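You operate a simulated robot arm through the tools that you are given. There is no shell and no other tool. Be economical: measure what you need, move in short steps, check, and stop when the job is done.

The job below is to be done with a simulated robot arm. You get a single attempt, and the scene is never put back.

Task
Set the heat for the sample bag's film, seal the bag and lay it in the red tote.
Fine: The bag is the one on the bench; go by the heat chart. Lay it before the guard, push the mouth to the stop, hold the bar down till DONE, draw the bag out. The sealer stays on.
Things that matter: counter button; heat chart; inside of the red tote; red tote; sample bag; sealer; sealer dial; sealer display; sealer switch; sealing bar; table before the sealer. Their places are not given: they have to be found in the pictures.

The check looks at the end state, three seconds after you hand in, the way a careful person would. Anything else that was tipped, shoved, dropped, spilled or broken makes it a failure. Lids that push on must go on centred and level and be pressed home; caps that screw on are set level and turned clockwise until they are tight.

Robot
A 6-joint arm with a two-finger gripper, fixed in place. Base frame: the origin is at the foot of the arm, x ahead of it, y to its left, z up; the work surface is at about z = 82. Units: cm, rad, N and s.
Its first joint turns from -2.897 to 2.897 rad. Payload 2.45 kg.
The TCP is the grasp point between the finger pads, 2 cm short of the fingertips. In the tool frame z runs along the fingers and y along their closing line. The gripper opens to 14 cm. The gripper's body begins 16.8 cm behind the TCP.
Orientation is told as [roll, pitch, yaw] about the base's x, y, z axes, in that order, counted from this pose: with the fingers straight down and closing along the base's y, the tool's x points along the base's -x, its y along +y and its z along -z.

Tools
- The arm moves only by the tool step_arm. Its argument "rows" is text: rows parted by semicolons, each of 7 numbers parted by spaces: the opening, from 0 (shut) to 1 (fully open), then the shift along the tool's x, y, z in units of 400 mm (1.0 is 400 mm), then the turn, a rotation vector about the tool's x, y, z in units of 180 degrees (1.0 is 180 degrees). In form: fingers dx dy dz ax ay az; .... A call has 1 to 10 rows; each row is the pose to reach, as a shift and turn from the pose commanded when the call began, along the tool's axes at that moment. A call with a number of a shift or a turn outside -1 to 1 is refused whole. Each row takes 0.2 s and may step no farther than 5 cm and 0.15 rad from the row before; otherwise, or with a gripper value out of range, the whole call is refused. Where a pose cannot be reached the arm comes as near as it can. A force on the tool above 90 N (or 10 N above the force at the start of the call, whichever is more), or a blocked arm, ends the call early, and 0.2 s more pass. The fingers move at their own pace (about 4.5 cm/s each) and stop on an object; they squeeze with about 28 N. The grip force told is the motor's: it shows also when the fingers shut on nothing. Time passes only in rows, and 0.2 s behind the last, so rows that repeat a pose let the fingers close. The reply holds the time, the measured pose of the TCP, the force on the tool along the base axes, the opening and the grip force, in the units named above and with some noise, with the torque about the TCP (base axes, N m) and any sound that the robot's microphone picked up.
- Cameras (640 x 400 px; columns grow to the right, rows downward): "scene" is fixed at [40.61, 64.41, 156.33]; the picture's right is [-0.08, -1.00, 0.00], its down [-0.80, 0.06, -0.60] and it looks along [0.60, -0.05, -0.80] (base axes); focal length 216 px, centre (320, 200). "wrist" rides on the gripper at [7.8, 1.1, -20.9] in the tool frame; the picture's right is [-0.14, 0.99, 0.00], its down [-0.92, -0.13, -0.37] and it looks along [-0.37, -0.05, 0.93] (tool axes); focal length 280 px, centre (320, 200).
- get_image(camera): a new picture of that camera. No time passes.
- probe_pixels(camera, pixels): for up to 12 pixels [column, row] of the newest picture of that camera ("zoom" is the newest enlarged one), the place [x, y, z] in the base frame of the surface seen there, good to about 0.2 cm, but the place of the scene camera against the robot may be out by one fixed shift of up to 1.8 cm in any direction. No time passes.
- inspect(camera, box): a new picture of the part [left, top, right, bottom] of that camera's present view, enlarged. No time passes.
- hand_in(): hands the job in; it is judged then, once.

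Go step by step. Measure first, check grasps and placings, and put right what went wrong. The budget is 80 turns and 46 pictures, counting those below and the enlarged ones. Unless the task says otherwise, let go and move clear before handing in, and close with one line.

The tools are called after "Call:" as name(argument=value, ...) on one line, values as JSON. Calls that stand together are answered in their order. step_arm: Moves the arm, as the interface text tells. Its arguments: {"type":"object","properties":{"rows":{"type":"string"}},"required":["rows"]} The other tools are called the same way: get_image (camera) takes a picture; probe_pixels (camera, pixels) gives the place of the surface under pixels of a picture; inspect (camera, box) takes an enlarged picture of a part of a camera's view; hand_in () hands the job in.

At the start:

```text
clock: 0.0
tcp_pos: [53.23, 44.12, 127.53]
ee_rot: [0.0, 0.0, 0.0]
force: [-0.6, -0.4, -0.2]
torque: [0.02, 0.01, 0.01]
width: 13.97
grasp_force: 0.2
```

scene: 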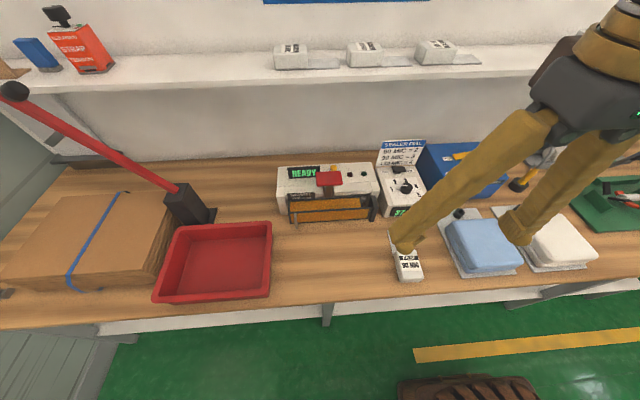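
wrist: 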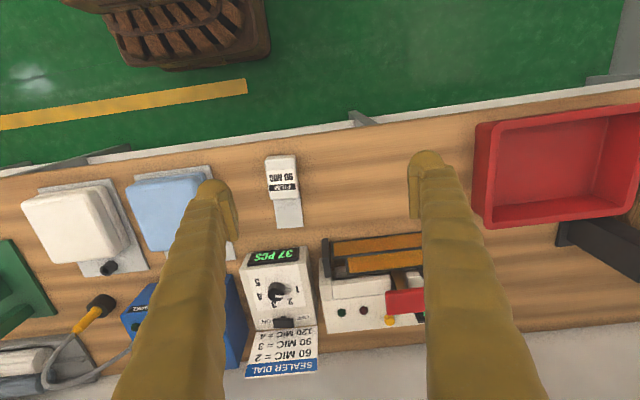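

The bag lies at about wrist (284,192), labelled 90 MIC; the chart is at wrist (282,352), dial at (278,293), sealer at (375,290). I'll enlarge these to read them.

Call:
inspect(camera="wrist", box=[220, 220, 440, 390])

Call:
inspect(camera="scene", box=[260, 130, 460, 300])

Call:
inspect(camera="wrist", box=[230, 140, 340, 240])

```text
2.35 times, centred on (330, 305) of wrist
```

zoom: 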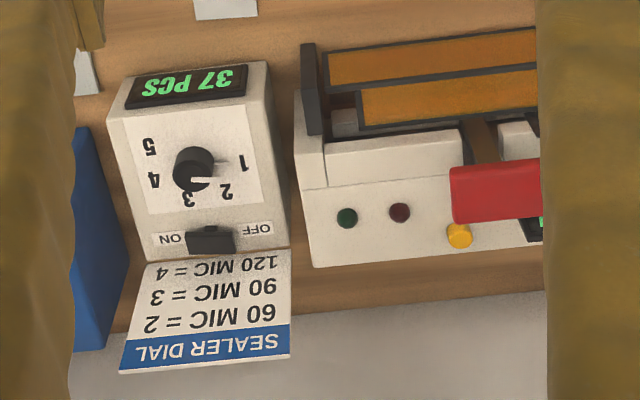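

```text
2.35 times, centred on (360, 215) of scene
```

zoom: 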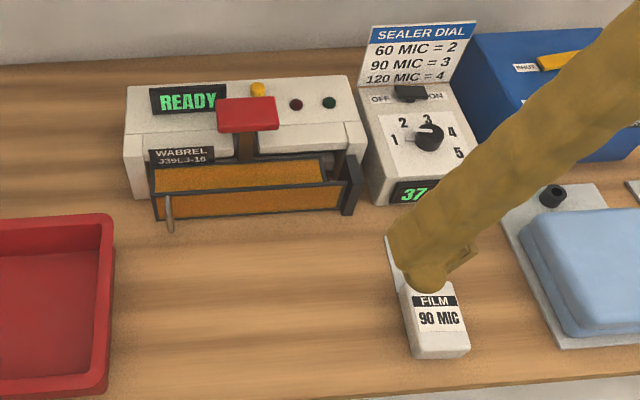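

```text
4.00 times, centred on (285, 190) of wrist
```

zoom: 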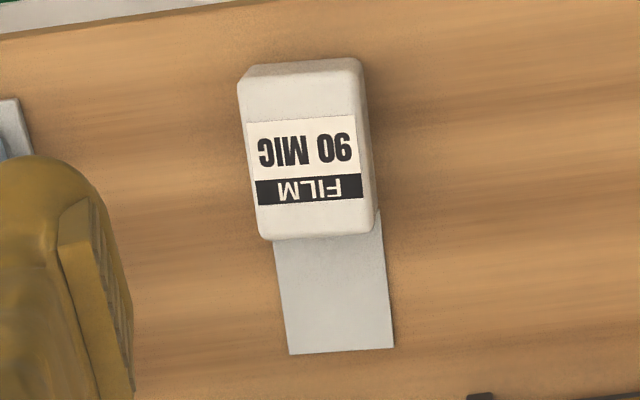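

The film is 90 MIC, so the chart calls for 3; the dial's pointer isn't clear yet. I'll probe the bag, dial, sealer and tote in the wrist view.

Call:
get_image(camera="wrist")

Call:
probe_pixels(camera="wrist", pixels=[[282, 180], [293, 158], [289, 224], [277, 292], [272, 256], [284, 322], [370, 248], [375, 262], [400, 300], [389, 321], [327, 245], [480, 215]])

Call:
inspect(camera="wrist", box=[250, 265, 310, 335])

Call:
probe_pixels(camera="scene", pixels=[[329, 178], [304, 173], [320, 200], [320, 212], [293, 220], [290, 195], [376, 205], [405, 186], [340, 157], [215, 262], [405, 260], [284, 173]])

```text
40 pictures are left
```

wrist: 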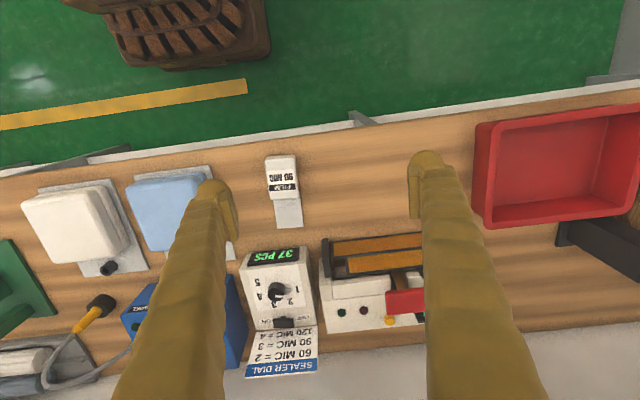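

```text
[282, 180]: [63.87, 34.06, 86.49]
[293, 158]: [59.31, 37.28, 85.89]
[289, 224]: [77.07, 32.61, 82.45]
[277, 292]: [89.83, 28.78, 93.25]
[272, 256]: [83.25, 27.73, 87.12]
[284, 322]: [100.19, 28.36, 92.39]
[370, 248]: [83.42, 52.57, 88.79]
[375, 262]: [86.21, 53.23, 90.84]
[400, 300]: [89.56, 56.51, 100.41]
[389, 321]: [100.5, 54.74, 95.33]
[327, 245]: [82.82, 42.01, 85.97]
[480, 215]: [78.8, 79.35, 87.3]
```

```text
5.71 times, centred on (280, 300) of wrist
```

zoom: 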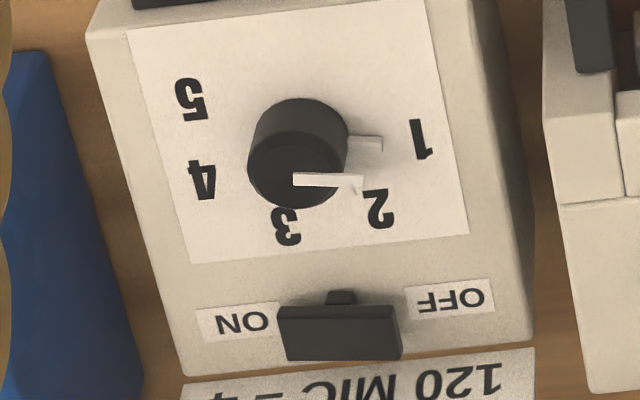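

```text
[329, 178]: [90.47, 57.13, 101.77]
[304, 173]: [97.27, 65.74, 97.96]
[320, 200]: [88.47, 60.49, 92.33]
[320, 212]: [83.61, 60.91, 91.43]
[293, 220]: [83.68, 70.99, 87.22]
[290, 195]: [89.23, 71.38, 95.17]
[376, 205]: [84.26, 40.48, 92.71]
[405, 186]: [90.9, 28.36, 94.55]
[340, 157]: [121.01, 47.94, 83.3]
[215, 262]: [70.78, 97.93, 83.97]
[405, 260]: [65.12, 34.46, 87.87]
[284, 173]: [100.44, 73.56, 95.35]
```

The knob's pointer (zoom (330,180) and (365,143)) points at 1; it must turn to 3 (zoom (285,225)). I'll measure the panel and knob.

Call:
probe_pixels(camera="zoom", pixels=[[150, 50], [440, 210], [200, 240], [410, 30], [297, 178], [330, 180], [355, 181], [370, 143], [295, 105], [420, 140], [285, 228], [340, 330]])

Call:
probe_pixels(camera="wrist", pixels=[[277, 292], [270, 293], [285, 294], [278, 284], [268, 165], [296, 196], [270, 199], [276, 226], [302, 226], [286, 207], [297, 160], [267, 160]])

```text
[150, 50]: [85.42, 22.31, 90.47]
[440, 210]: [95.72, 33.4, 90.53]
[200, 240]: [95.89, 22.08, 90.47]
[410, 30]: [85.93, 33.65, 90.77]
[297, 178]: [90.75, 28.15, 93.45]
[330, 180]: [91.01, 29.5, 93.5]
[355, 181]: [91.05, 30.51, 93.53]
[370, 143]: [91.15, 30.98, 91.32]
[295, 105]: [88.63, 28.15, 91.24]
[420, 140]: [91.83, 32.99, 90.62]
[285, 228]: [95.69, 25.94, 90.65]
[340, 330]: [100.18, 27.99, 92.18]
```

```text
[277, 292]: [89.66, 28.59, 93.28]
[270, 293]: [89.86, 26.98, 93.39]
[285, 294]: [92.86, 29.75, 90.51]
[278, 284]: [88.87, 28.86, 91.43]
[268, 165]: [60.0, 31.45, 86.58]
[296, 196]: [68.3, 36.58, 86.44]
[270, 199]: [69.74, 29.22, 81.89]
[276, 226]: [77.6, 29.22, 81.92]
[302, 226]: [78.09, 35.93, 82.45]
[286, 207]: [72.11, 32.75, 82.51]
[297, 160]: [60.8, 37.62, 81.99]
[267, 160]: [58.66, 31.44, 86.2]
```

Panel is flat at z≈90.6, knob top z≈93.4, axis about (90.6, 28.1). I'll move over it for a closer view.

Call:
step_arm(rows="1 -0.0775 -0.0375 -0.0 0 0 0; 1 -0.155 -0.075 0.03 0 0 0; 1 -0.2325 -0.1125 0.08 0 0 0; 1 -0.31 -0.15 0.13 0 0 0; 1 -0.3875 -0.1875 0.18 0 0 0; 1 -0.465 -0.225 0.23 0 0 0; 1 -0.5425 -0.2625 0.28 0 0 0; 1 -0.62 -0.3 0.33 0 0 0; 1 -0.6975 -0.3375 0.38 0 0 0; 1 -0.775 -0.375 0.43 0 0 0")

Call:
get_image(camera="wrist")

```text
clock: 2.2
tcp_pos: [84.3, 29.25, 110.24]
ee_rot: [0.0, 0.0, 0.0]
force: [-0.3, 0.2, 0.6]
torque: [0.04, -0.02, 0.04]
width: 14.01
grasp_force: 0.0
```

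```text
38 pictures are left
```

wrist: 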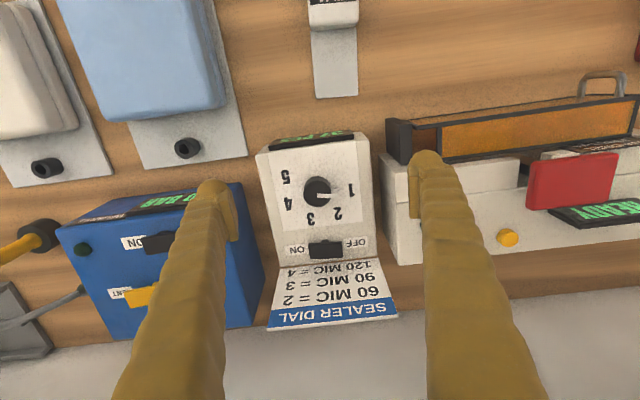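

Call:
inspect(camera="wrist", box=[255, 130, 385, 265])

Call:
probe_pixels(camera="wrist", pixels=[[318, 186], [318, 193], [328, 195], [338, 195], [352, 190], [338, 214], [310, 219], [288, 203], [286, 177], [317, 179], [305, 190], [325, 249]])

Call:
probe_pixels(camera="wrist", pixels=[[398, 140], [470, 140], [600, 80], [590, 110], [480, 125], [400, 170], [480, 175], [575, 180], [612, 155], [560, 155], [507, 237], [450, 165]])

```text
2.96 times, centred on (320, 198) of wrist
```

zoom: 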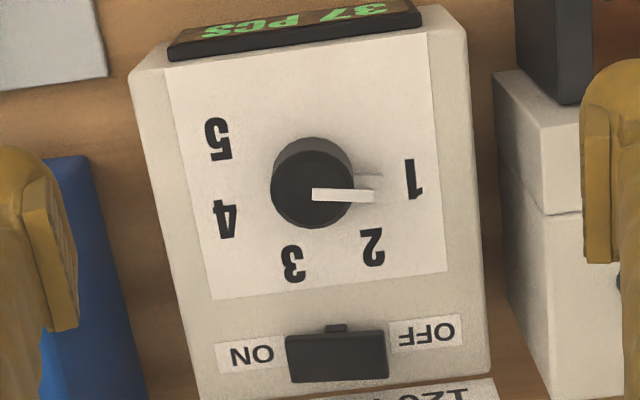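

```text
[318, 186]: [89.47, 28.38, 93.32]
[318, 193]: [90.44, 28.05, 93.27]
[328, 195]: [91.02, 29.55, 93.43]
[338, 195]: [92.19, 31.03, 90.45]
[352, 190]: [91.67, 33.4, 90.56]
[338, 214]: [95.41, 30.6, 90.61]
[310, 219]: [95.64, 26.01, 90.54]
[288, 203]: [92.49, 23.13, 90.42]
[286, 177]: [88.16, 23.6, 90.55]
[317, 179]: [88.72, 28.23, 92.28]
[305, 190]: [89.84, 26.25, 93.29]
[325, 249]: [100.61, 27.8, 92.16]
```

```text
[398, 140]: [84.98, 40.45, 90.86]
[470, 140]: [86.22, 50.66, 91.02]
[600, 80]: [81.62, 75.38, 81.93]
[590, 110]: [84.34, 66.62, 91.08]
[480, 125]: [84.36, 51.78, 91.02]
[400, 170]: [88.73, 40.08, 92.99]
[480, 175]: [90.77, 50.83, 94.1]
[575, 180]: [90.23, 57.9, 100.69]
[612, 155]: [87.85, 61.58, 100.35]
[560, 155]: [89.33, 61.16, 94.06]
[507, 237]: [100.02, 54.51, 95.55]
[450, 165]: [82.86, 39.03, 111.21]
```

Digits fit a circle about (90.6, 28.1): 1 at ~79°, 3 at ~-23°, pointer at ~81°, so it needs about 101° clockwise. I'll turn the gripper +80° yaw above the knob so the pads clear the pointer.

Call:
step_arm(rows="0.45 -0.0158 -0.003 0 0 0 -0.0444; 0.45 -0.0316 -0.006 0 0 0 -0.0888; 0.45 -0.0474 -0.009 0 0 0 -0.1332; 0.45 -0.0632 -0.012 0 0 0 -0.1776; 0.45 -0.079 -0.015 0 0 0 -0.222; 0.45 -0.0948 -0.018 0 0 0 -0.2664; 0.45 -0.1106 -0.021 0 0 0 -0.3108; 0.45 -0.1264 -0.024 0 0 0 -0.3552; 0.45 -0.1422 -0.027 0 0 0 -0.3996; 0.45 -0.1575 -0.03 0 0 0 -0.444")

Call:
get_image(camera="wrist")

```text
clock: 4.4
tcp_pos: [90.5, 27.94, 110.38]
ee_rot: [0.0, 0.001, 1.396]
force: [0.7, 0.3, -0.7]
torque: [0.01, -0.01, 0.02]
width: 6.31
grasp_force: 0.1
```

```text
36 pictures are left
```

wrist: 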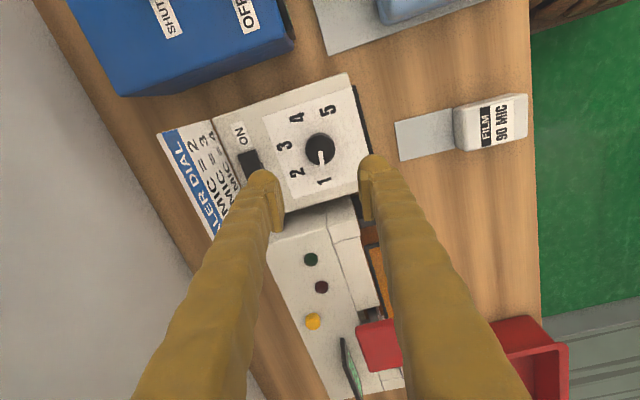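

Aligned over the knob, with the pads either side of it. I'll descend to fingertips about 0.6 cm above the panel.

Call:
step_arm(rows="0.45 -0.003 -0.002 0.1 0 0 0; 0.45 -0.003 -0.002 0.2 0 0 0; 0.45 -0.003 -0.002 0.3 0 0 0; 0.45 -0.003 -0.002 0.36 0 0 0; 0.45 -0.003 -0.002 0.40 0 0 0; 0.45 -0.003 -0.002 0.428 0 0 0")

Call:
get_image(camera="wrist")

```text
clock: 5.8
tcp_pos: [90.46, 28.11, 93.15]
ee_rot: [0.0, 0.002, 1.396]
force: [0.4, -0.8, 0.4]
torque: [0.03, 0.0, -0.01]
width: 6.31
grasp_force: 0.0
```

```text
35 pictures are left
```

wrist: 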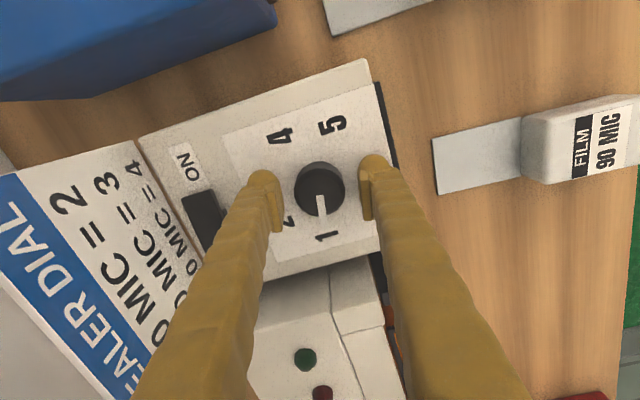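

Fingers straddle the knob with the pointer free between. Closing.

Call:
step_arm(rows="0.2 0 0 0 0 0 0; 0.2 0 0 0 0 0 0; 0.2 0 0 0 0 0 0; 0.2 0 0 0 0 0 0")

```text
clock: 6.8
tcp_pos: [90.51, 27.99, 93.15]
ee_rot: [-0.001, -0.001, 1.393]
force: [8.8, 0.6, -4.5]
torque: [0.02, -0.13, 0.02]
width: 3.98
grasp_force: 44.9
```

Gripped at 3.98 cm. Turning clockwise 85° first.

Call:
step_arm(rows="0.2 0 0 0 0 0 0.045; 0.2 0 0 0 0 0 0.09; 0.2 0 0 0 0 0 0.135; 0.2 0 0 0 0 0 0.18; 0.2 0 0 0 0 0 0.225; 0.2 0 0 0 0 0 0.27; 0.2 0 0 0 0 0 0.315; 0.2 0 0 0 0 0 0.36; 0.2 0 0 0 0 0 0.405; 0.2 0 0 0 0 0 0.45")

Call:
get_image(camera="wrist")

```text
clock: 9.0
tcp_pos: [90.55, 27.97, 93.16]
ee_rot: [0.0, -0.001, -0.021]
force: [-1.4, -19.5, -6.1]
torque: [-0.23, 0.06, 0.04]
width: 4.01
grasp_force: 45.1
```

```text
34 pictures are left
```

wrist: 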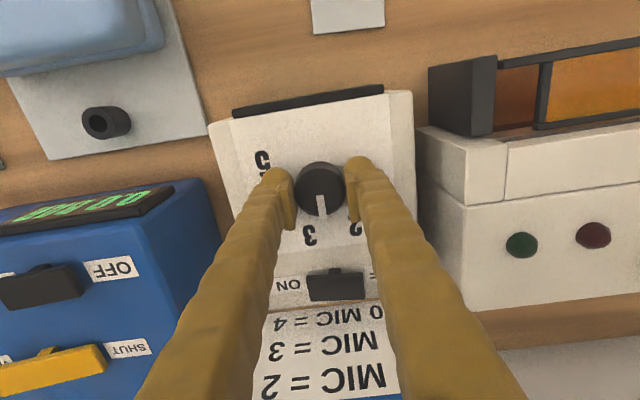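

The pointer now lies between 2 and 3. Turning 20° more and easing the side force.

Call:
step_arm(rows="0.2 -0.001 -0.003 0 0 0 0.037; 0.2 -0.001 -0.003 0 0 0 0.074; 0.2 -0.001 -0.003 0 0 0 0.111; 0.2 -0.001 -0.003 0 0 0 0.111")

Call:
inspect(camera="wrist", box=[220, 100, 420, 320])

Call:
inspect(camera="scene", box=[260, 130, 460, 260])

```text
clock: 10.0
tcp_pos: [90.49, 28.03, 93.26]
ee_rot: [0.0, -0.001, -0.366]
force: [-10.7, -9.1, 3.8]
torque: [-0.08, 0.14, 0.03]
width: 4.01
grasp_force: 45.3
```

```text
1.82 times, centred on (320, 210) of wrist
```

zoom: 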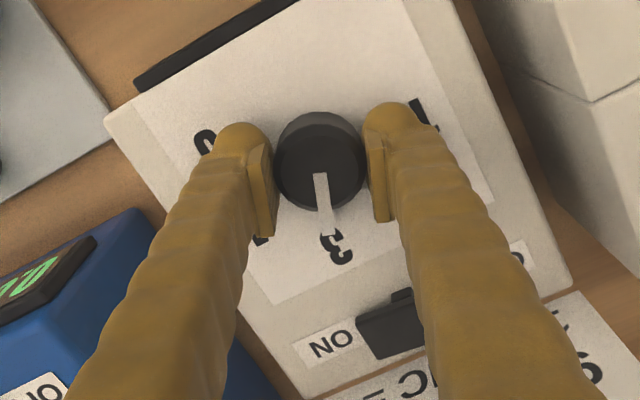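

```text
3.08 times, centred on (360, 195) of scene
```

zoom: 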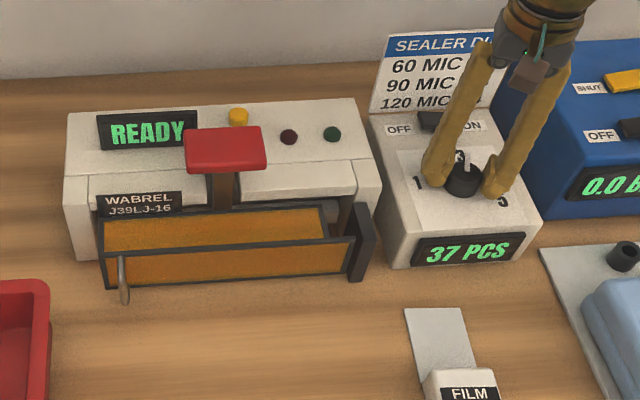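

The pointer sits on 3. Releasing and rising.

Call:
step_arm(rows="0.45 0 0 0 0 0 0; 0.45 0 0 0 0 0 0; 0.45 0 0 0 0 0 0; 0.45 0 0 -0.05 0 0 0; 0.45 0 0 -0.15 0 0 0; 0.45 0 0 -0.25 0 0 0; 0.45 0 0 -0.35 0 0 0; 0.45 0 0 -0.42 0 0 0")

Call:
get_image(camera="wrist")

```text
clock: 11.8
tcp_pos: [90.84, 27.84, 109.9]
ee_rot: [0.001, 0.001, -0.368]
force: [-0.5, 0.6, -0.6]
torque: [-0.04, 0.02, -0.01]
width: 6.27
grasp_force: 0.1
```

```text
31 pictures are left
```

wrist: 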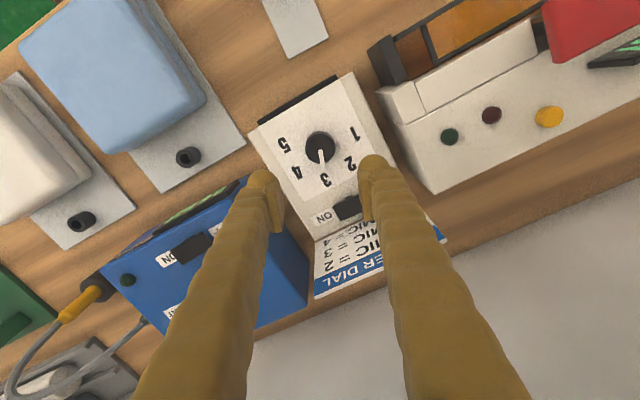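

Dial reads 3. Now I'll study the sealer mouth up close in the scene view.

Call:
inspect(camera="scene", box=[270, 155, 390, 235])

Call:
probe_pixels(camera="zoom", pixels=[[80, 230], [80, 330], [300, 320], [480, 280], [560, 260], [545, 330], [130, 300], [125, 350], [300, 240], [300, 205], [240, 345], [500, 310]])

```text
5.00 times, centred on (330, 195) of scene
```

zoom: 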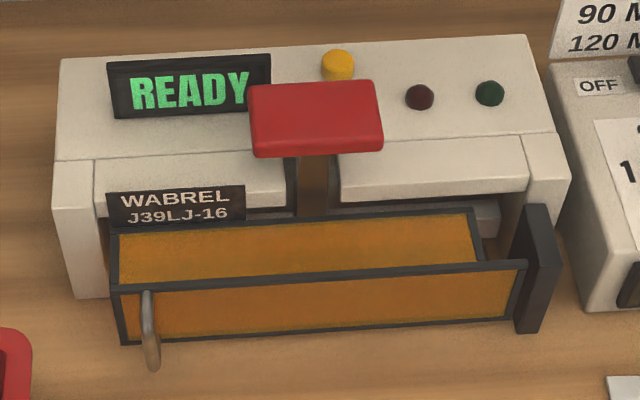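

```text
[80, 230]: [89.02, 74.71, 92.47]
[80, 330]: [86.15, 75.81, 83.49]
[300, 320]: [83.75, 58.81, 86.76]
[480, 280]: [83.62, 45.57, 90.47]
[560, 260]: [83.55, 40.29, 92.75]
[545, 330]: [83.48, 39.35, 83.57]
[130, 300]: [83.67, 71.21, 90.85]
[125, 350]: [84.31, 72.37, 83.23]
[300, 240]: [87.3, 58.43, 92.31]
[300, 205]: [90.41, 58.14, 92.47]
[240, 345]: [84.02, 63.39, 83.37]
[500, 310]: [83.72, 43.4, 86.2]
```

The amber guard has a post at the right (y≈40) and a handle at the left (y≈71), and I can't see the gap below. I'll back off and look from a low angle.

Call:
step_arm(rows="0.5 0.0965 0.0352 -0.005 0 0 -0.0117; 0.5 0.193 0.0704 -0.01 0 0 -0.0234; 0.5 0.2895 0.1056 -0.015 0 0 -0.0351; 0.5 0.386 0.1408 -0.02 0 0 -0.0468; 0.5 0.4825 0.176 -0.025 0 0 -0.0585; 0.5 0.579 0.2112 -0.03 0 0 -0.0702; 0.5 0.6755 0.2464 -0.035 0 0 -0.0819; 0.5 0.772 0.2816 -0.04 0 0 -0.0936; 0.5 0.8685 0.3168 -0.045 0 0 -0.1053; 0.5 0.965 0.352 -0.05 0 0 -0.117")

Call:
step_arm(rows="1 0 0 0 0 -0.04 0; 1 0 0 0.02 0 -0.08 0; 1 0 0 0.06 0 -0.12 0; 1 0 0 0.10 0 -0.16 0; 1 0 0 0.14 0 -0.2 0; 1 0 0 0.18 0 -0.24 0; 1 0 0 0.22 0 -0.28 0")

Call:
get_image(camera="wrist")

```text
clock: 14.0
tcp_pos: [59.56, 54.92, 112.1]
ee_rot: [0.001, 0.0, 0.002]
force: [0.0, -0.2, -0.4]
torque: [0.03, 0.02, -0.02]
width: 7.02
grasp_force: 0.1
```

```text
clock: 15.6
tcp_pos: [60.42, 54.27, 101.7]
ee_rot: [-0.023, -0.87, 0.005]
force: [0.2, 0.8, -0.7]
torque: [0.01, 0.02, 0.0]
width: 13.99
grasp_force: 0.0
```

```text
29 pictures are left
```

wrist: 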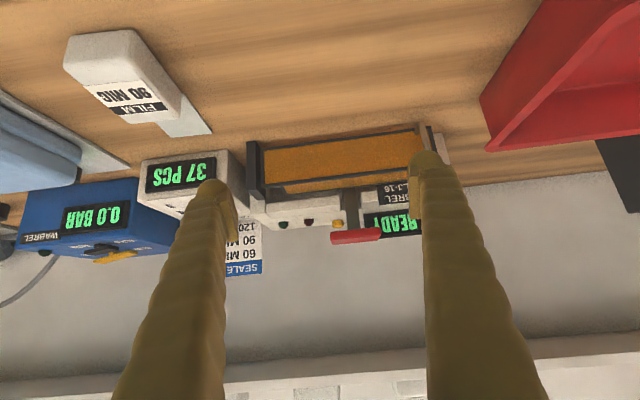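

I have a low view of the sealer at (340,175). Enlarging it.

Call:
inspect(camera="wrist", box=[235, 110, 460, 250])

Call:
probe_pixels(camera="wrist", pixels=[[253, 145], [262, 148], [300, 147], [300, 137], [340, 141], [340, 136], [400, 128], [435, 128], [420, 122], [300, 187], [340, 180], [255, 205]])

```text
2.84 times, centred on (348, 180) of wrist
```

zoom: 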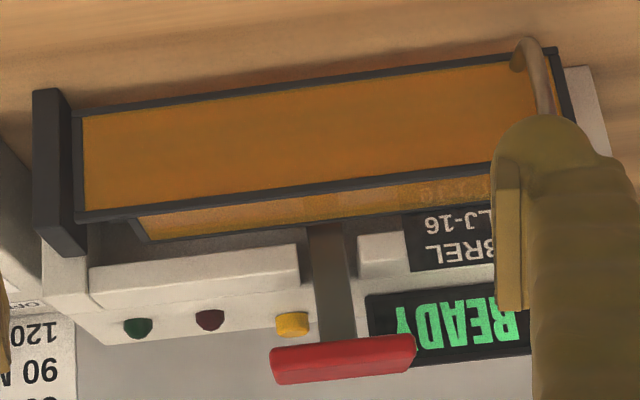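

```text
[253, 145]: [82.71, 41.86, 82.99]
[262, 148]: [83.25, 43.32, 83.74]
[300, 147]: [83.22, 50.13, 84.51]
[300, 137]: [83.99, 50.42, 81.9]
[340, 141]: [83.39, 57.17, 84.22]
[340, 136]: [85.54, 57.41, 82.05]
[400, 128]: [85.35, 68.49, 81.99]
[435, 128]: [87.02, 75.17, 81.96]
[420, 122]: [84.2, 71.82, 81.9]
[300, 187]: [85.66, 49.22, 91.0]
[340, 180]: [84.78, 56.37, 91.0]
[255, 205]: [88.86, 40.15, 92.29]
```

Call:
probe_pixels(camera="zoom", pixels=[[300, 94], [300, 90], [300, 87], [300, 84], [450, 72], [450, 68], [150, 108], [150, 104], [60, 92], [45, 88], [530, 45], [545, 110]])

Call:
step_arm(rows="1 0.0 0 0 0 -0.04 0; 1 -0.02 0 0.0 0 -0.08 0; 1 -0.04 0 0.0 0 -0.11 0; 1 -0.08 0 0 0 -0.11 0; 1 -0.12 0 0 0 -0.11 0")

Call:
get_image(camera="wrist")

```text
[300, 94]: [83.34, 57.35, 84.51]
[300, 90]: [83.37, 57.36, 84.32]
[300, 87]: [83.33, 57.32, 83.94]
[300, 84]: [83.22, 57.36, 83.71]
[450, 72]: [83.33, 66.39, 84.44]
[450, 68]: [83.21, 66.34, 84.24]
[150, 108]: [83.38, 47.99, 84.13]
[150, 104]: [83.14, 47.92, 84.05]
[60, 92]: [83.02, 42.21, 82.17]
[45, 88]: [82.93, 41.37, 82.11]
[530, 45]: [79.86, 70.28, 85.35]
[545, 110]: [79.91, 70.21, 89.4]
```

```text
clock: 16.8
tcp_pos: [62.83, 55.09, 107.05]
ee_rot: [0.003, -1.227, -0.004]
force: [-0.4, 0.5, 0.5]
torque: [0.02, -0.01, 0.03]
width: 14.0
grasp_force: 0.0
```

```text
27 pictures are left
```

wrist: 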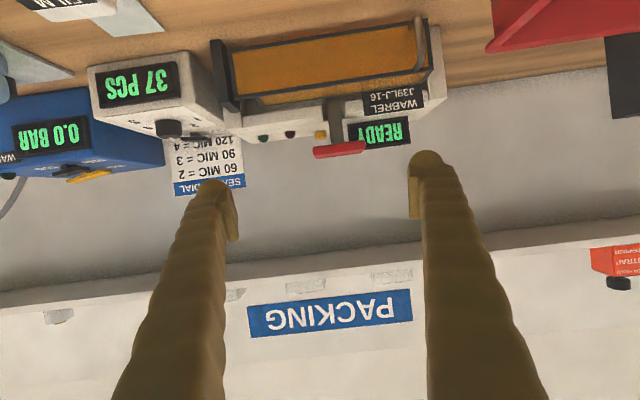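

The guard's bottom edge is at z≈83.6, so there is about a 1.6 cm gap above the table. I'll lower the camera to look under it.

Call:
step_arm(rows="1 0.08 0 0.075 0 0 0; 1 0.16 0 0.15 0 0 0; 1 0.24 0 0.225 0 0 0; 1 0.3175 0 0.3 0 0 0")

Call:
get_image(camera="wrist")

```text
clock: 17.8
tcp_pos: [69.64, 55.05, 90.56]
ee_rot: [0.001, -1.225, -0.002]
force: [1.1, -0.4, -0.1]
torque: [0.02, 0.0, -0.04]
width: 13.99
grasp_force: 0.0
```

```text
26 pictures are left
```

wrist: 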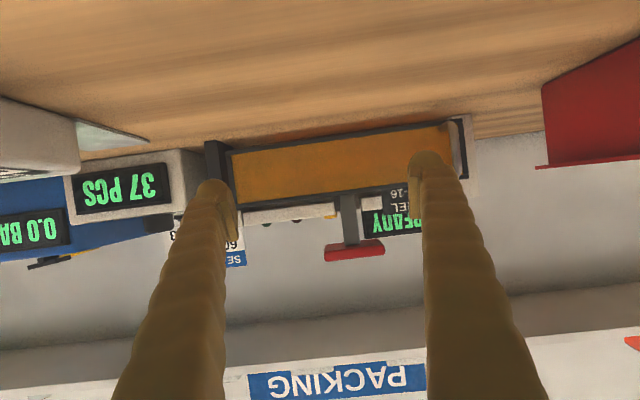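

Call:
inspect(camera="wrist", box=[195, 100, 485, 280])

Call:
probe_pixels(camera="zoom", pixels=[[100, 98], [200, 86], [300, 75], [400, 63], [480, 55], [560, 45], [300, 82], [300, 68], [200, 78], [400, 70], [200, 245], [340, 250]])

```text
2.21 times, centred on (340, 190) of wrist
```

zoom: 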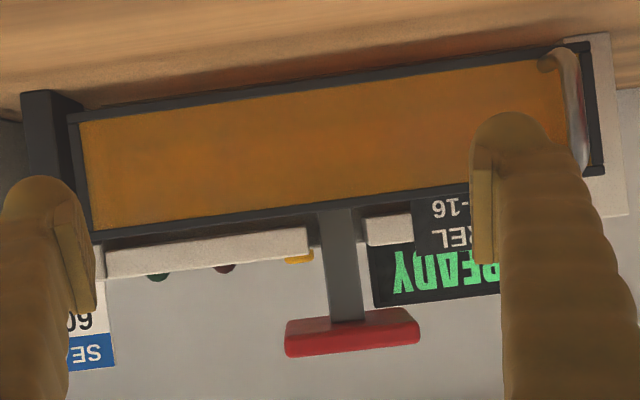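

```text
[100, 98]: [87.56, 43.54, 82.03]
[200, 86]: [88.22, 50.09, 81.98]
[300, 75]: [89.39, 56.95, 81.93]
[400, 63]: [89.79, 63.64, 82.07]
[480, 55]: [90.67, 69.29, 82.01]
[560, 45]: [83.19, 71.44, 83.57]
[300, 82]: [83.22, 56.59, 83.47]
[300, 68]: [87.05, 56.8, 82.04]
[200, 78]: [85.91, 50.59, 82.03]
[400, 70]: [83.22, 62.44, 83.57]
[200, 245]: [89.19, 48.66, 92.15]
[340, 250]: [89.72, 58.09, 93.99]
```

The gap under the guard is open table to at least x≈90, so only the film (z≈82.5) slides under while the 4.4 cm body stays in front. I'll back out and return to vertical.

Call:
step_arm(rows="1 -0.08 0 -0.075 0 0 0; 1 -0.16 0 -0.15 0 0 0; 1 -0.24 0 -0.225 0 0 0; 1 -0.3175 0 -0.3 0 0 0; 1 -0.3175 0 -0.3 0 0.04 0; 1 -0.3175 0 -0.3 0 0.08 0; 1 -0.3175 0 -0.3 0 0.12 0; 1 -0.3175 0 -0.3 0 0.16 0; 1 -0.3175 0 -0.3 0 0.2 0; 1 -0.3175 0 -0.3 0 0.24 0")

Call:
step_arm(rows="1 0 0 0 0 0.04 0; 1 0 0 0 0 0.08 0; 1 0 0 0 0 0.12 0; 1 0 0 0 0 0.15 0; 1 0 0 0 0 0.15 0")

```text
clock: 20.0
tcp_pos: [62.71, 55.04, 106.89]
ee_rot: [0.002, -0.469, 0.0]
force: [0.4, -0.6, -0.1]
torque: [0.0, 0.01, 0.01]
width: 13.98
grasp_force: 0.1
```

```text
clock: 21.2
tcp_pos: [62.74, 54.93, 106.79]
ee_rot: [0.001, 0.002, 0.001]
force: [-0.2, -0.6, -0.5]
torque: [0.0, 0.0, 0.01]
width: 14.01
grasp_force: 0.0
```

Upright again at (62.7, 54.9). Moving above the bag with a -5° yaw.

Call:
step_arm(rows="1 -0.0075 -0.105 0.03 0 0 0.006; 1 -0.015 -0.21 0.06 0 0 0.012; 1 -0.0225 -0.315 0.09 0 0 0.018; 1 -0.03 -0.42 0.12 0 0 0.024; 1 -0.0375 -0.525 0.15 0 0 0.028")

Call:
get_image(camera="wrist")

```text
clock: 22.4
tcp_pos: [64.26, 33.73, 100.91]
ee_rot: [0.0, -0.001, -0.088]
force: [0.2, 0.2, -0.2]
torque: [0.0, 0.03, 0.02]
width: 13.98
grasp_force: 0.0
```

```text
24 pictures are left
```

wrist: 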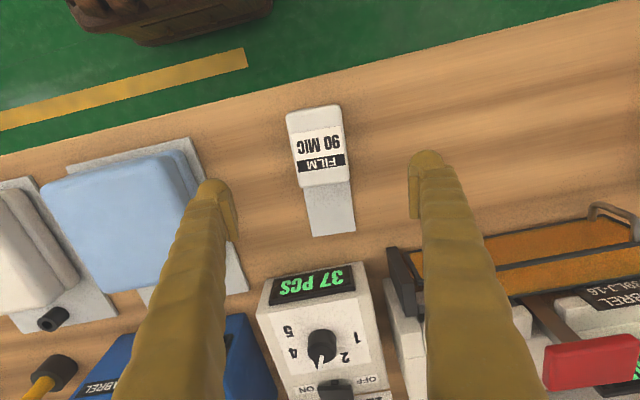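

Call:
probe_pixels(camera="wrist", pixels=[[290, 116], [340, 112], [302, 182], [345, 178], [311, 233], [353, 227], [320, 145], [330, 195], [210, 170], [195, 190], [240, 285], [330, 229]])

Call:
inspect(camera="wrist", box=[270, 90, 370, 250])

```text
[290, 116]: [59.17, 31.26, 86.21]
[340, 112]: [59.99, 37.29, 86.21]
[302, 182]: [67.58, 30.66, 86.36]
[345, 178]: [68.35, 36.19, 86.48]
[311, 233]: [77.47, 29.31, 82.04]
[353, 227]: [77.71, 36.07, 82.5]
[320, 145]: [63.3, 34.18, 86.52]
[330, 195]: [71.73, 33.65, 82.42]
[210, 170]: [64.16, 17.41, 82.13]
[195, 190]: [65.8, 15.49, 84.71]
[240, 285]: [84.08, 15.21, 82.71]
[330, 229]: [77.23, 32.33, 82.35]
```

```text
2.50 times, centred on (320, 170) of wrist
```

zoom: 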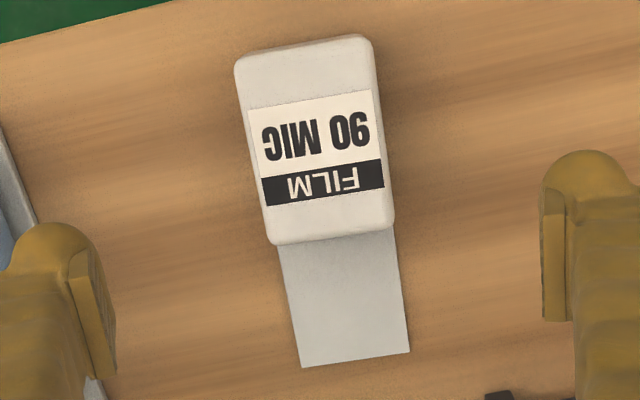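

Body centre ≈ (63.9, 33.9), film end at x≈77.8, yaw ≈ -5°. Descending and gripping gently low on the body.

Call:
step_arm(rows="0.65 0.006 0.003 0.1 0 0 0; 0.65 0.006 0.003 0.2 0 0 0; 0.65 0.006 0.003 0.3 0 0 0; 0.65 0.006 0.003 0.36 0 0 0; 0.65 0.006 0.003 0.4 0 0 0; 0.65 0.006 0.003 0.4 0 0 0; 0.3 0.006 0.003 0.4 0 0 0; 0.3 0.006 0.003 0.4 0 0 0; 0.3 0.006 0.003 0.4 0 0 0; 0.3 0.006 0.003 0.4 0 0 0")

Call:
get_image(camera="wrist")

```text
clock: 24.6
tcp_pos: [64.06, 34.07, 84.97]
ee_rot: [0.0, -0.001, -0.087]
force: [-0.7, 0.7, 8.8]
torque: [-0.03, 0.01, 0.28]
width: 7.03
grasp_force: 28.0
```

```text
22 pictures are left
```

wrist: 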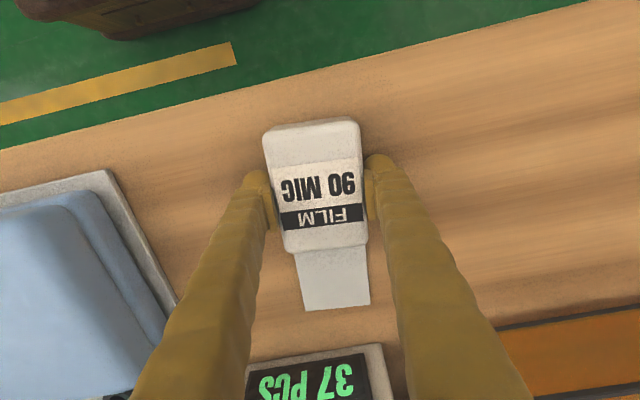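

The bag is held at 7.0 cm. I'll lift 2 cm, carry it to y≈57.5 before the guard and square it up.

Call:
step_arm(rows="0.3 0 0 -0.03 0 0 0; 0.3 0 0 -0.05 0 0 0; 0.3 0.0127 0.1164 -0.05 0 0 -0.0056; 0.3 0.0254 0.2328 -0.05 0 0 -0.0112; 0.3 0.0381 0.3492 -0.05 0 0 -0.0168; 0.3 0.0508 0.4656 -0.05 0 0 -0.0224; 0.3 0.0635 0.582 -0.05 0 0 -0.028; 0.3 0.0635 0.582 -0.05 0 0 -0.028")

Call:
get_image(camera="wrist")

Call:
get_image(camera="scene")

```text
clock: 26.4
tcp_pos: [63.26, 57.63, 86.73]
ee_rot: [0.0, -0.001, 0.0]
force: [0.6, 0.3, -1.0]
torque: [0.0, 0.01, -0.03]
width: 7.11
grasp_force: 28.5
```

```text
21 pictures are left
```

wrist: 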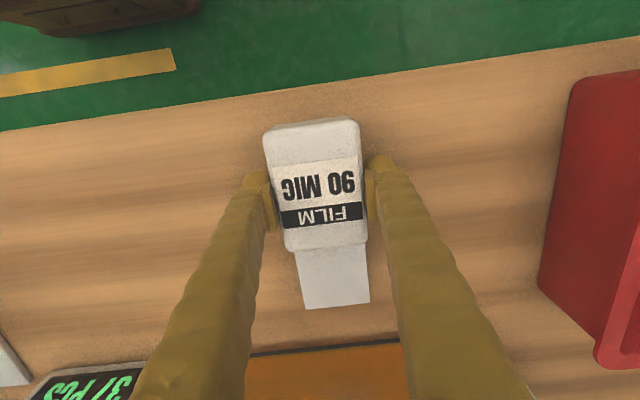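

```text
20 pictures are left
```

scene: 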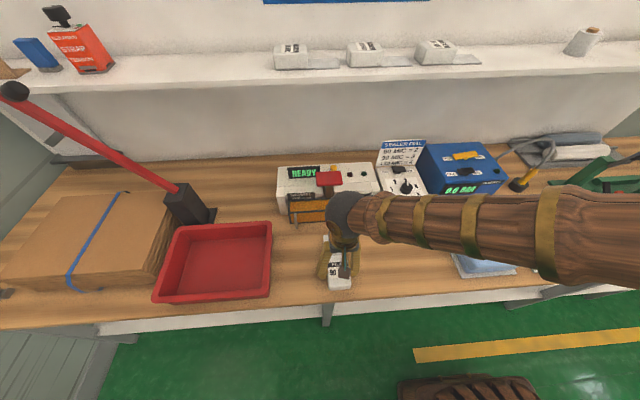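

The bag is in front of the guard, mouth toward +x. I'll lower it to just above the table and advance so the mouth enters the gap.

Call:
step_arm(rows="0.3 0 0 0.02 0 0 0; 0.3 0 0 0.04 0 0 0; 0.3 -0.05 0 0.04 0 0 0; 0.3 -0.1 0 0.04 0 0 0; 0.3 -0.15 0 0.04 0 0 0; 0.3 -0.175 0 0.04 0 0 0; 0.3 -0.2 0 0.04 0 0 0")

Call:
get_image(camera="wrist")

```text
clock: 28.0
tcp_pos: [71.49, 57.69, 85.34]
ee_rot: [-0.001, -0.001, -0.001]
force: [0.9, 0.2, 3.4]
torque: [-0.16, 0.33, 0.02]
width: 6.97
grasp_force: 28.2
```

```text
19 pictures are left
```

wrist: 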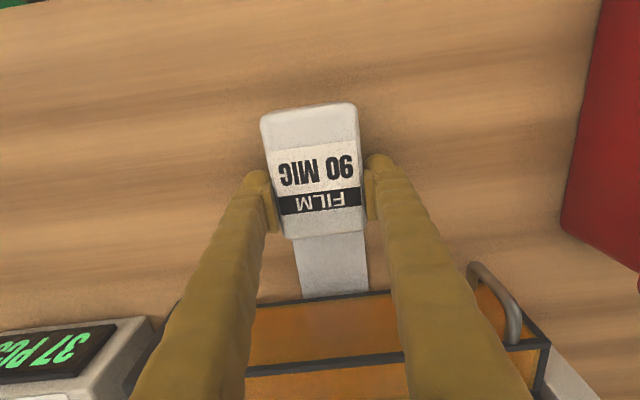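

Call:
probe_pixels(camera="wrist", pixels=[[335, 294], [335, 270], [330, 245], [303, 296], [368, 290], [270, 120], [355, 108], [325, 230], [330, 300], [300, 245], [362, 240], [335, 302]])

Call:
inspect(camera="wrist", box=[260, 220, 420, 330])

```text
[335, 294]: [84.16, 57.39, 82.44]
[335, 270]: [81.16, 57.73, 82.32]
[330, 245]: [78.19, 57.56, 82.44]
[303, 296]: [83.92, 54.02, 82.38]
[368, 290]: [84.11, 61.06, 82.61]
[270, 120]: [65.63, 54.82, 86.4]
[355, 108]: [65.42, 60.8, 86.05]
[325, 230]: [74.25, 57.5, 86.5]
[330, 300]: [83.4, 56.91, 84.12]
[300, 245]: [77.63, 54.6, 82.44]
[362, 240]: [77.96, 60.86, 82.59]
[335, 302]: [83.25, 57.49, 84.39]
```

```text
3.64 times, centred on (340, 275) of wrist
```

zoom: 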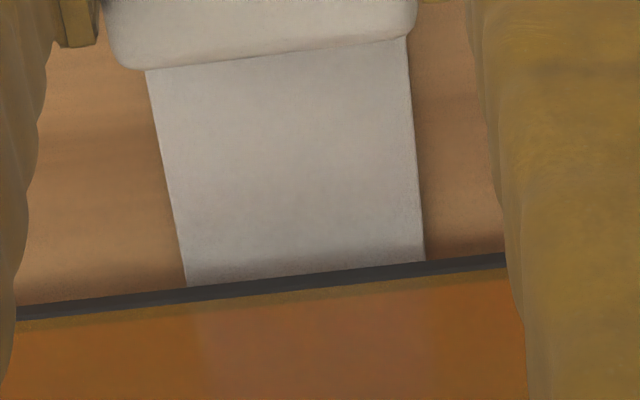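

The film (z≈82.4) slips flat under the guard. Advancing slowly while watching force.

Call:
step_arm(rows="0.3 -0.02 0 0 0 0 0; 0.3 -0.04 0 0 0 0 0; 0.3 -0.06 0 0 0 0 0; 0.3 -0.07 0 0 0 0 0; 0.3 -0.08 0 0 0 0 0; 0.3 -0.08 0 0 0 0 0")

Call:
step_arm(rows="0.3 -0.01 0 0 0 0 0; 0.3 -0.02 0 0 0 0 0; 0.3 -0.025 0 0 0 0 0; 0.3 -0.025 0 0 0 0 0")

```text
clock: 29.4
tcp_pos: [74.56, 57.54, 85.31]
ee_rot: [0.0, 0.0, 0.001]
force: [-6.5, 0.1, 15.2]
torque: [-0.02, 0.27, 0.03]
width: 7.04
grasp_force: 27.7
```

```text
clock: 30.4
tcp_pos: [75.7, 57.65, 85.31]
ee_rot: [0.001, 0.001, 0.0]
force: [-0.9, 1.1, 7.2]
torque: [-0.05, 0.04, -0.24]
width: 7.02
grasp_force: 28.2
```

Force rose then fell; checking whether the bag slipped in the grip.

Call:
get_image(camera="wrist")

Call:
probe_pixels(camera="wrist", pixels=[[325, 120], [325, 230], [270, 120], [355, 108], [300, 245], [335, 245], [335, 262], [335, 275]])

```text
17 pictures are left
```

wrist: 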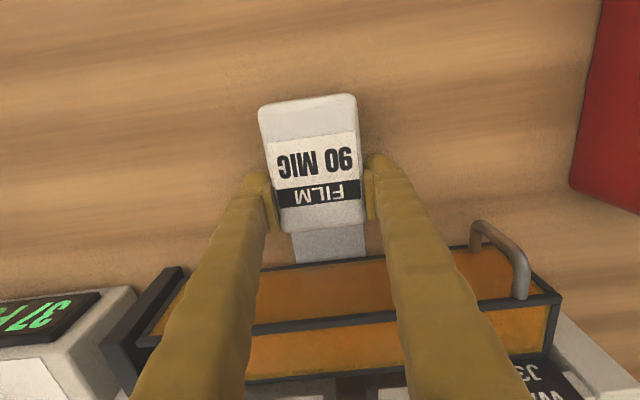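

```text
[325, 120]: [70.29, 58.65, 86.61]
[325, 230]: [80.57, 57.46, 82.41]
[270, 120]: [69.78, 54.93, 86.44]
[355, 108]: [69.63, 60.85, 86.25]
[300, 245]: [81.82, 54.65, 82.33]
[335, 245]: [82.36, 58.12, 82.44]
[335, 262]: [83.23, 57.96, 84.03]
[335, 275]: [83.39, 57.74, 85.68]
```

Call:
step_arm(rows="0.3 -0.005 0 -0.004 0 0 0; 0.3 -0.01 0 -0.004 0 0 0; 0.3 -0.015 0 -0.004 0 0 0; 0.3 -0.02 0 -0.004 0 0 0; 0.3 -0.025 0 -0.004 0 0 0")

Call:
get_image(camera="wrist")

Call:
probe_pixels(camera="wrist", pixels=[[310, 96], [310, 100], [310, 104], [310, 108], [310, 114], [335, 225], [335, 232], [335, 240], [335, 248], [335, 255], [335, 260], [335, 218]])

```text
clock: 31.6
tcp_pos: [76.75, 57.61, 85.48]
ee_rot: [0.0, 0.0, 0.0]
force: [-1.2, -1.1, 12.3]
torque: [0.02, 0.07, 0.01]
width: 7.02
grasp_force: 27.6
```

```text
16 pictures are left
```

wrist: 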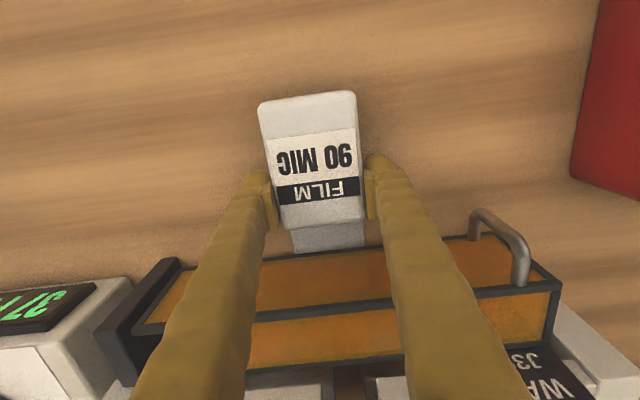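

```text
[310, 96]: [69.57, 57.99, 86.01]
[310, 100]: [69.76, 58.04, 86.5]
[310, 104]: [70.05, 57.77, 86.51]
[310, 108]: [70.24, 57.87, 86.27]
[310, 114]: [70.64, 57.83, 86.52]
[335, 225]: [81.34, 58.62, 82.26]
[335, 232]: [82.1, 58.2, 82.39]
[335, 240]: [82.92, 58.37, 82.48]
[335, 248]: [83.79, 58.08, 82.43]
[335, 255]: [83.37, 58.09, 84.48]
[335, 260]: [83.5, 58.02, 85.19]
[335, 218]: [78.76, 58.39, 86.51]
```

Still advancing with little slip; mouth at about x≈88.3. Another 1 cm and check the force.

Call:
step_arm(rows="0.3 -0.005 0 -0.003 0 0 0; 0.3 -0.01 0 -0.003 0 0 0; 0.3 -0.015 0 -0.003 0 0 0; 0.3 -0.02 0 -0.003 0 0 0; 0.3 -0.025 0 -0.003 0 0 0")

Call:
step_arm(rows="0.3 -0.005 0 0 0 0 0; 0.3 -0.01 0 0 0 0 0; 0.3 -0.015 0 0 0 0 0; 0.3 -0.02 0 0 0 0 0; 0.3 -0.025 0 0 0 0 0")

Call:
get_image(camera="wrist")

Call:
probe_pixels(camera="wrist", pixels=[[310, 90], [310, 93], [310, 96], [310, 100], [310, 108], [335, 210], [335, 215], [335, 220], [335, 225], [335, 230], [335, 235], [335, 240]])

```text
clock: 32.8
tcp_pos: [77.57, 57.5, 85.41]
ee_rot: [0.002, 0.0, 0.0]
force: [0.7, 0.8, -1.2]
torque: [0.03, -0.02, 0.03]
width: 7.05
grasp_force: 27.5
```

```text
clock: 34.0
tcp_pos: [78.65, 57.53, 85.5]
ee_rot: [-0.001, -0.001, 0.002]
force: [0.5, 0.0, -1.6]
torque: [0.02, -0.03, 0.02]
width: 6.99
grasp_force: 27.6
```

```text
15 pictures are left
```

wrist: 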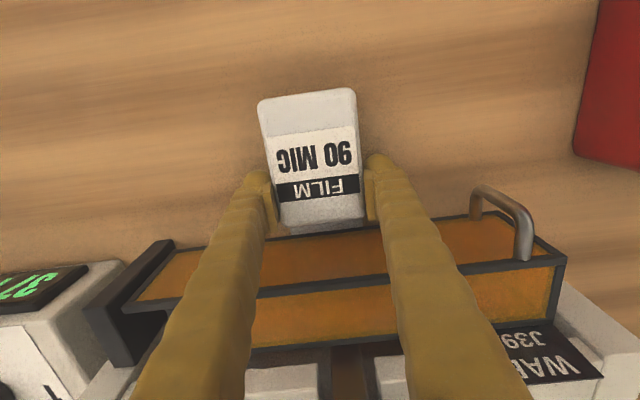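

```text
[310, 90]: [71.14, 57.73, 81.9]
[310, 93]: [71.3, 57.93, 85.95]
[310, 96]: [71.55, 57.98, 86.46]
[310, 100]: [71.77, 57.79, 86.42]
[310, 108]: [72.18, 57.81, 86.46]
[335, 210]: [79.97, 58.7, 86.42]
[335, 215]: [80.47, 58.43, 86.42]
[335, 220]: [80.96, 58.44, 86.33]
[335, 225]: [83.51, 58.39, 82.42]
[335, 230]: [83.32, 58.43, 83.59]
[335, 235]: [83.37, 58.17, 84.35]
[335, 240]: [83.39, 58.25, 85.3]
```

Bag body front ≈81.5, guard at 83.2, no contact yet. Continuing in small steps.

Call:
step_arm(rows="0.3 -0.004 0 0.002 0 0 0; 0.3 -0.008 0 0.002 0 0 0; 0.3 -0.012 0 0.002 0 0 0; 0.3 -0.015 0 0.002 0 0 0")

Call:
step_arm(rows="0.3 -0.004 0 0 0 0 0; 0.3 -0.008 0 0 0 0 0; 0.3 -0.0125 0 0 0 0 0")

Call:
inspect(camera="wrist", box=[230, 70, 430, 270])

Call:
inspect(camera="scene", box=[260, 140, 420, 290])

```text
clock: 35.0
tcp_pos: [79.15, 57.64, 85.53]
ee_rot: [-0.001, 0.0, 0.001]
force: [-1.1, 0.7, 2.1]
torque: [0.07, -0.08, 0.03]
width: 7.03
grasp_force: 28.0
```

```text
clock: 35.8
tcp_pos: [79.81, 57.47, 85.55]
ee_rot: [0.0, -0.001, 0.0]
force: [-2.1, 0.8, 5.9]
torque: [-0.01, -0.04, -0.03]
width: 6.98
grasp_force: 27.5
```

```text
2.00 times, centred on (330, 170) of wrist
```

zoom: 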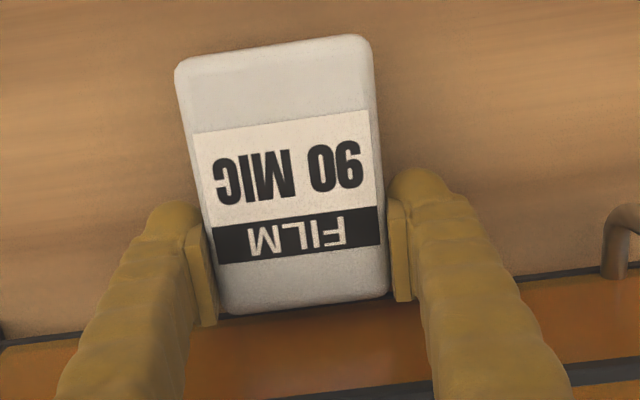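

```text
2.67 times, centred on (340, 215) of scene
```

zoom: 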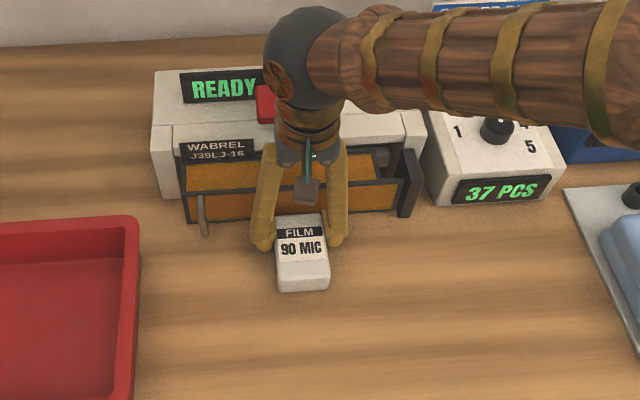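

Nearly at the guard. Last small steps until there's a contact force.

Call:
step_arm(rows="0.3 -0.004 0 -0.003 0 0 0; 0.3 -0.008 0 -0.003 0 0 0; 0.3 -0.0125 0 -0.003 0 0 0")

Call:
step_arm(rows="0.3 -0.003 0 0 0 0 0; 0.3 -0.006 0 0 0 0 0; 0.3 -0.01 0 0 0 0 0")

Call:
inspect(camera="wrist", box=[230, 70, 430, 270])

Call:
probe_pixels(camera="zoom", pixels=[[270, 40], [270, 44], [270, 50], [300, 280], [300, 290], [300, 296], [300, 300], [300, 306], [300, 312], [300, 320]])

```text
clock: 36.6
tcp_pos: [80.25, 57.46, 85.48]
ee_rot: [0.001, 0.0, -0.001]
force: [-0.1, 0.0, -1.4]
torque: [0.01, -0.06, 0.02]
width: 6.99
grasp_force: 28.1
```

```text
clock: 37.4
tcp_pos: [80.87, 57.61, 85.58]
ee_rot: [0.001, 0.0, -0.001]
force: [-0.1, -0.4, -1.1]
torque: [0.01, 0.0, -0.04]
width: 6.98
grasp_force: 28.1
```

```text
2.00 times, centred on (330, 170) of wrist
```

zoom: 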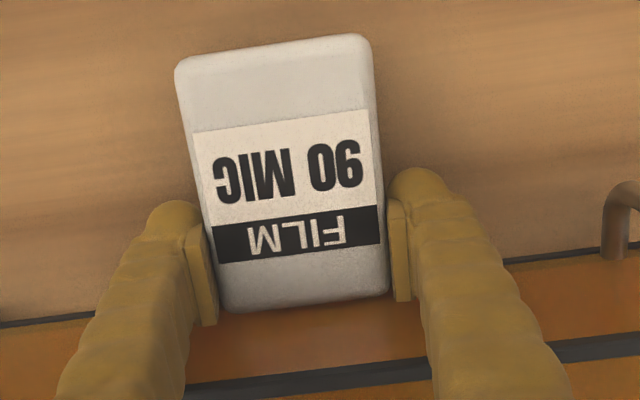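

```text
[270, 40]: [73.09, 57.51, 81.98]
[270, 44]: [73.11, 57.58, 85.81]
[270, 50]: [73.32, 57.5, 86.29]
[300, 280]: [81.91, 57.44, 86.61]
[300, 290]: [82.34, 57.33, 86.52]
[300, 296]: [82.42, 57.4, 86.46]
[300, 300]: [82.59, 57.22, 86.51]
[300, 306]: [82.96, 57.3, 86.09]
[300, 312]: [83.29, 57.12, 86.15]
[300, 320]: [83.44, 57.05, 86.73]
```

Body front ≈83.0, just short of the guard. Pressing on a little in 0.2 cm steps.

Call:
step_arm(rows="0.3 -0.003 0 0.002 0 0 0; 0.3 -0.006 0 0.002 0 0 0; 0.3 -0.009 0 0.002 0 0 0; 0.3 -0.009 0 0.002 0 0 0")

Call:
step_arm(rows="0.3 -0.004 0 0 0 0 0; 0.3 -0.008 0 0 0 0 0")

Call:
inspect(camera="wrist", box=[230, 70, 430, 270])

Call:
probe_pixels(camera="zoom", pixels=[[270, 40], [270, 44], [270, 50], [300, 290], [300, 300], [300, 306], [300, 312], [300, 320], [120, 320], [560, 255]])

```text
clock: 38.4
tcp_pos: [80.96, 57.51, 85.52]
ee_rot: [-0.001, -0.001, 0.002]
force: [-16.8, -2.1, 11.9]
torque: [0.0, -0.13, -0.1]
width: 7.01
grasp_force: 28.4
```

```text
clock: 39.0
tcp_pos: [81.17, 57.62, 85.55]
ee_rot: [0.0, 0.003, 0.0]
force: [-76.9, -10.0, 28.0]
torque: [-0.38, 0.02, -1.72]
width: 6.98
grasp_force: 28.4
```

```text
2.00 times, centred on (330, 170) of wrist
```

zoom: 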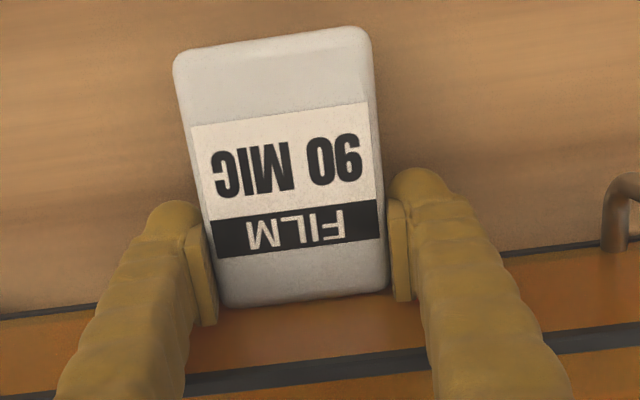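

```text
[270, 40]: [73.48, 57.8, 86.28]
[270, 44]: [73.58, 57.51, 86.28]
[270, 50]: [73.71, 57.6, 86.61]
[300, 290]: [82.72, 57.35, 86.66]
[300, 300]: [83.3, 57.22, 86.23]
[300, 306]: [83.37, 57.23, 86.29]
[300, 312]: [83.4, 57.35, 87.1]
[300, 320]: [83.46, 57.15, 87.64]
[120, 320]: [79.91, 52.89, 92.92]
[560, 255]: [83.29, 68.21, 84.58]
```

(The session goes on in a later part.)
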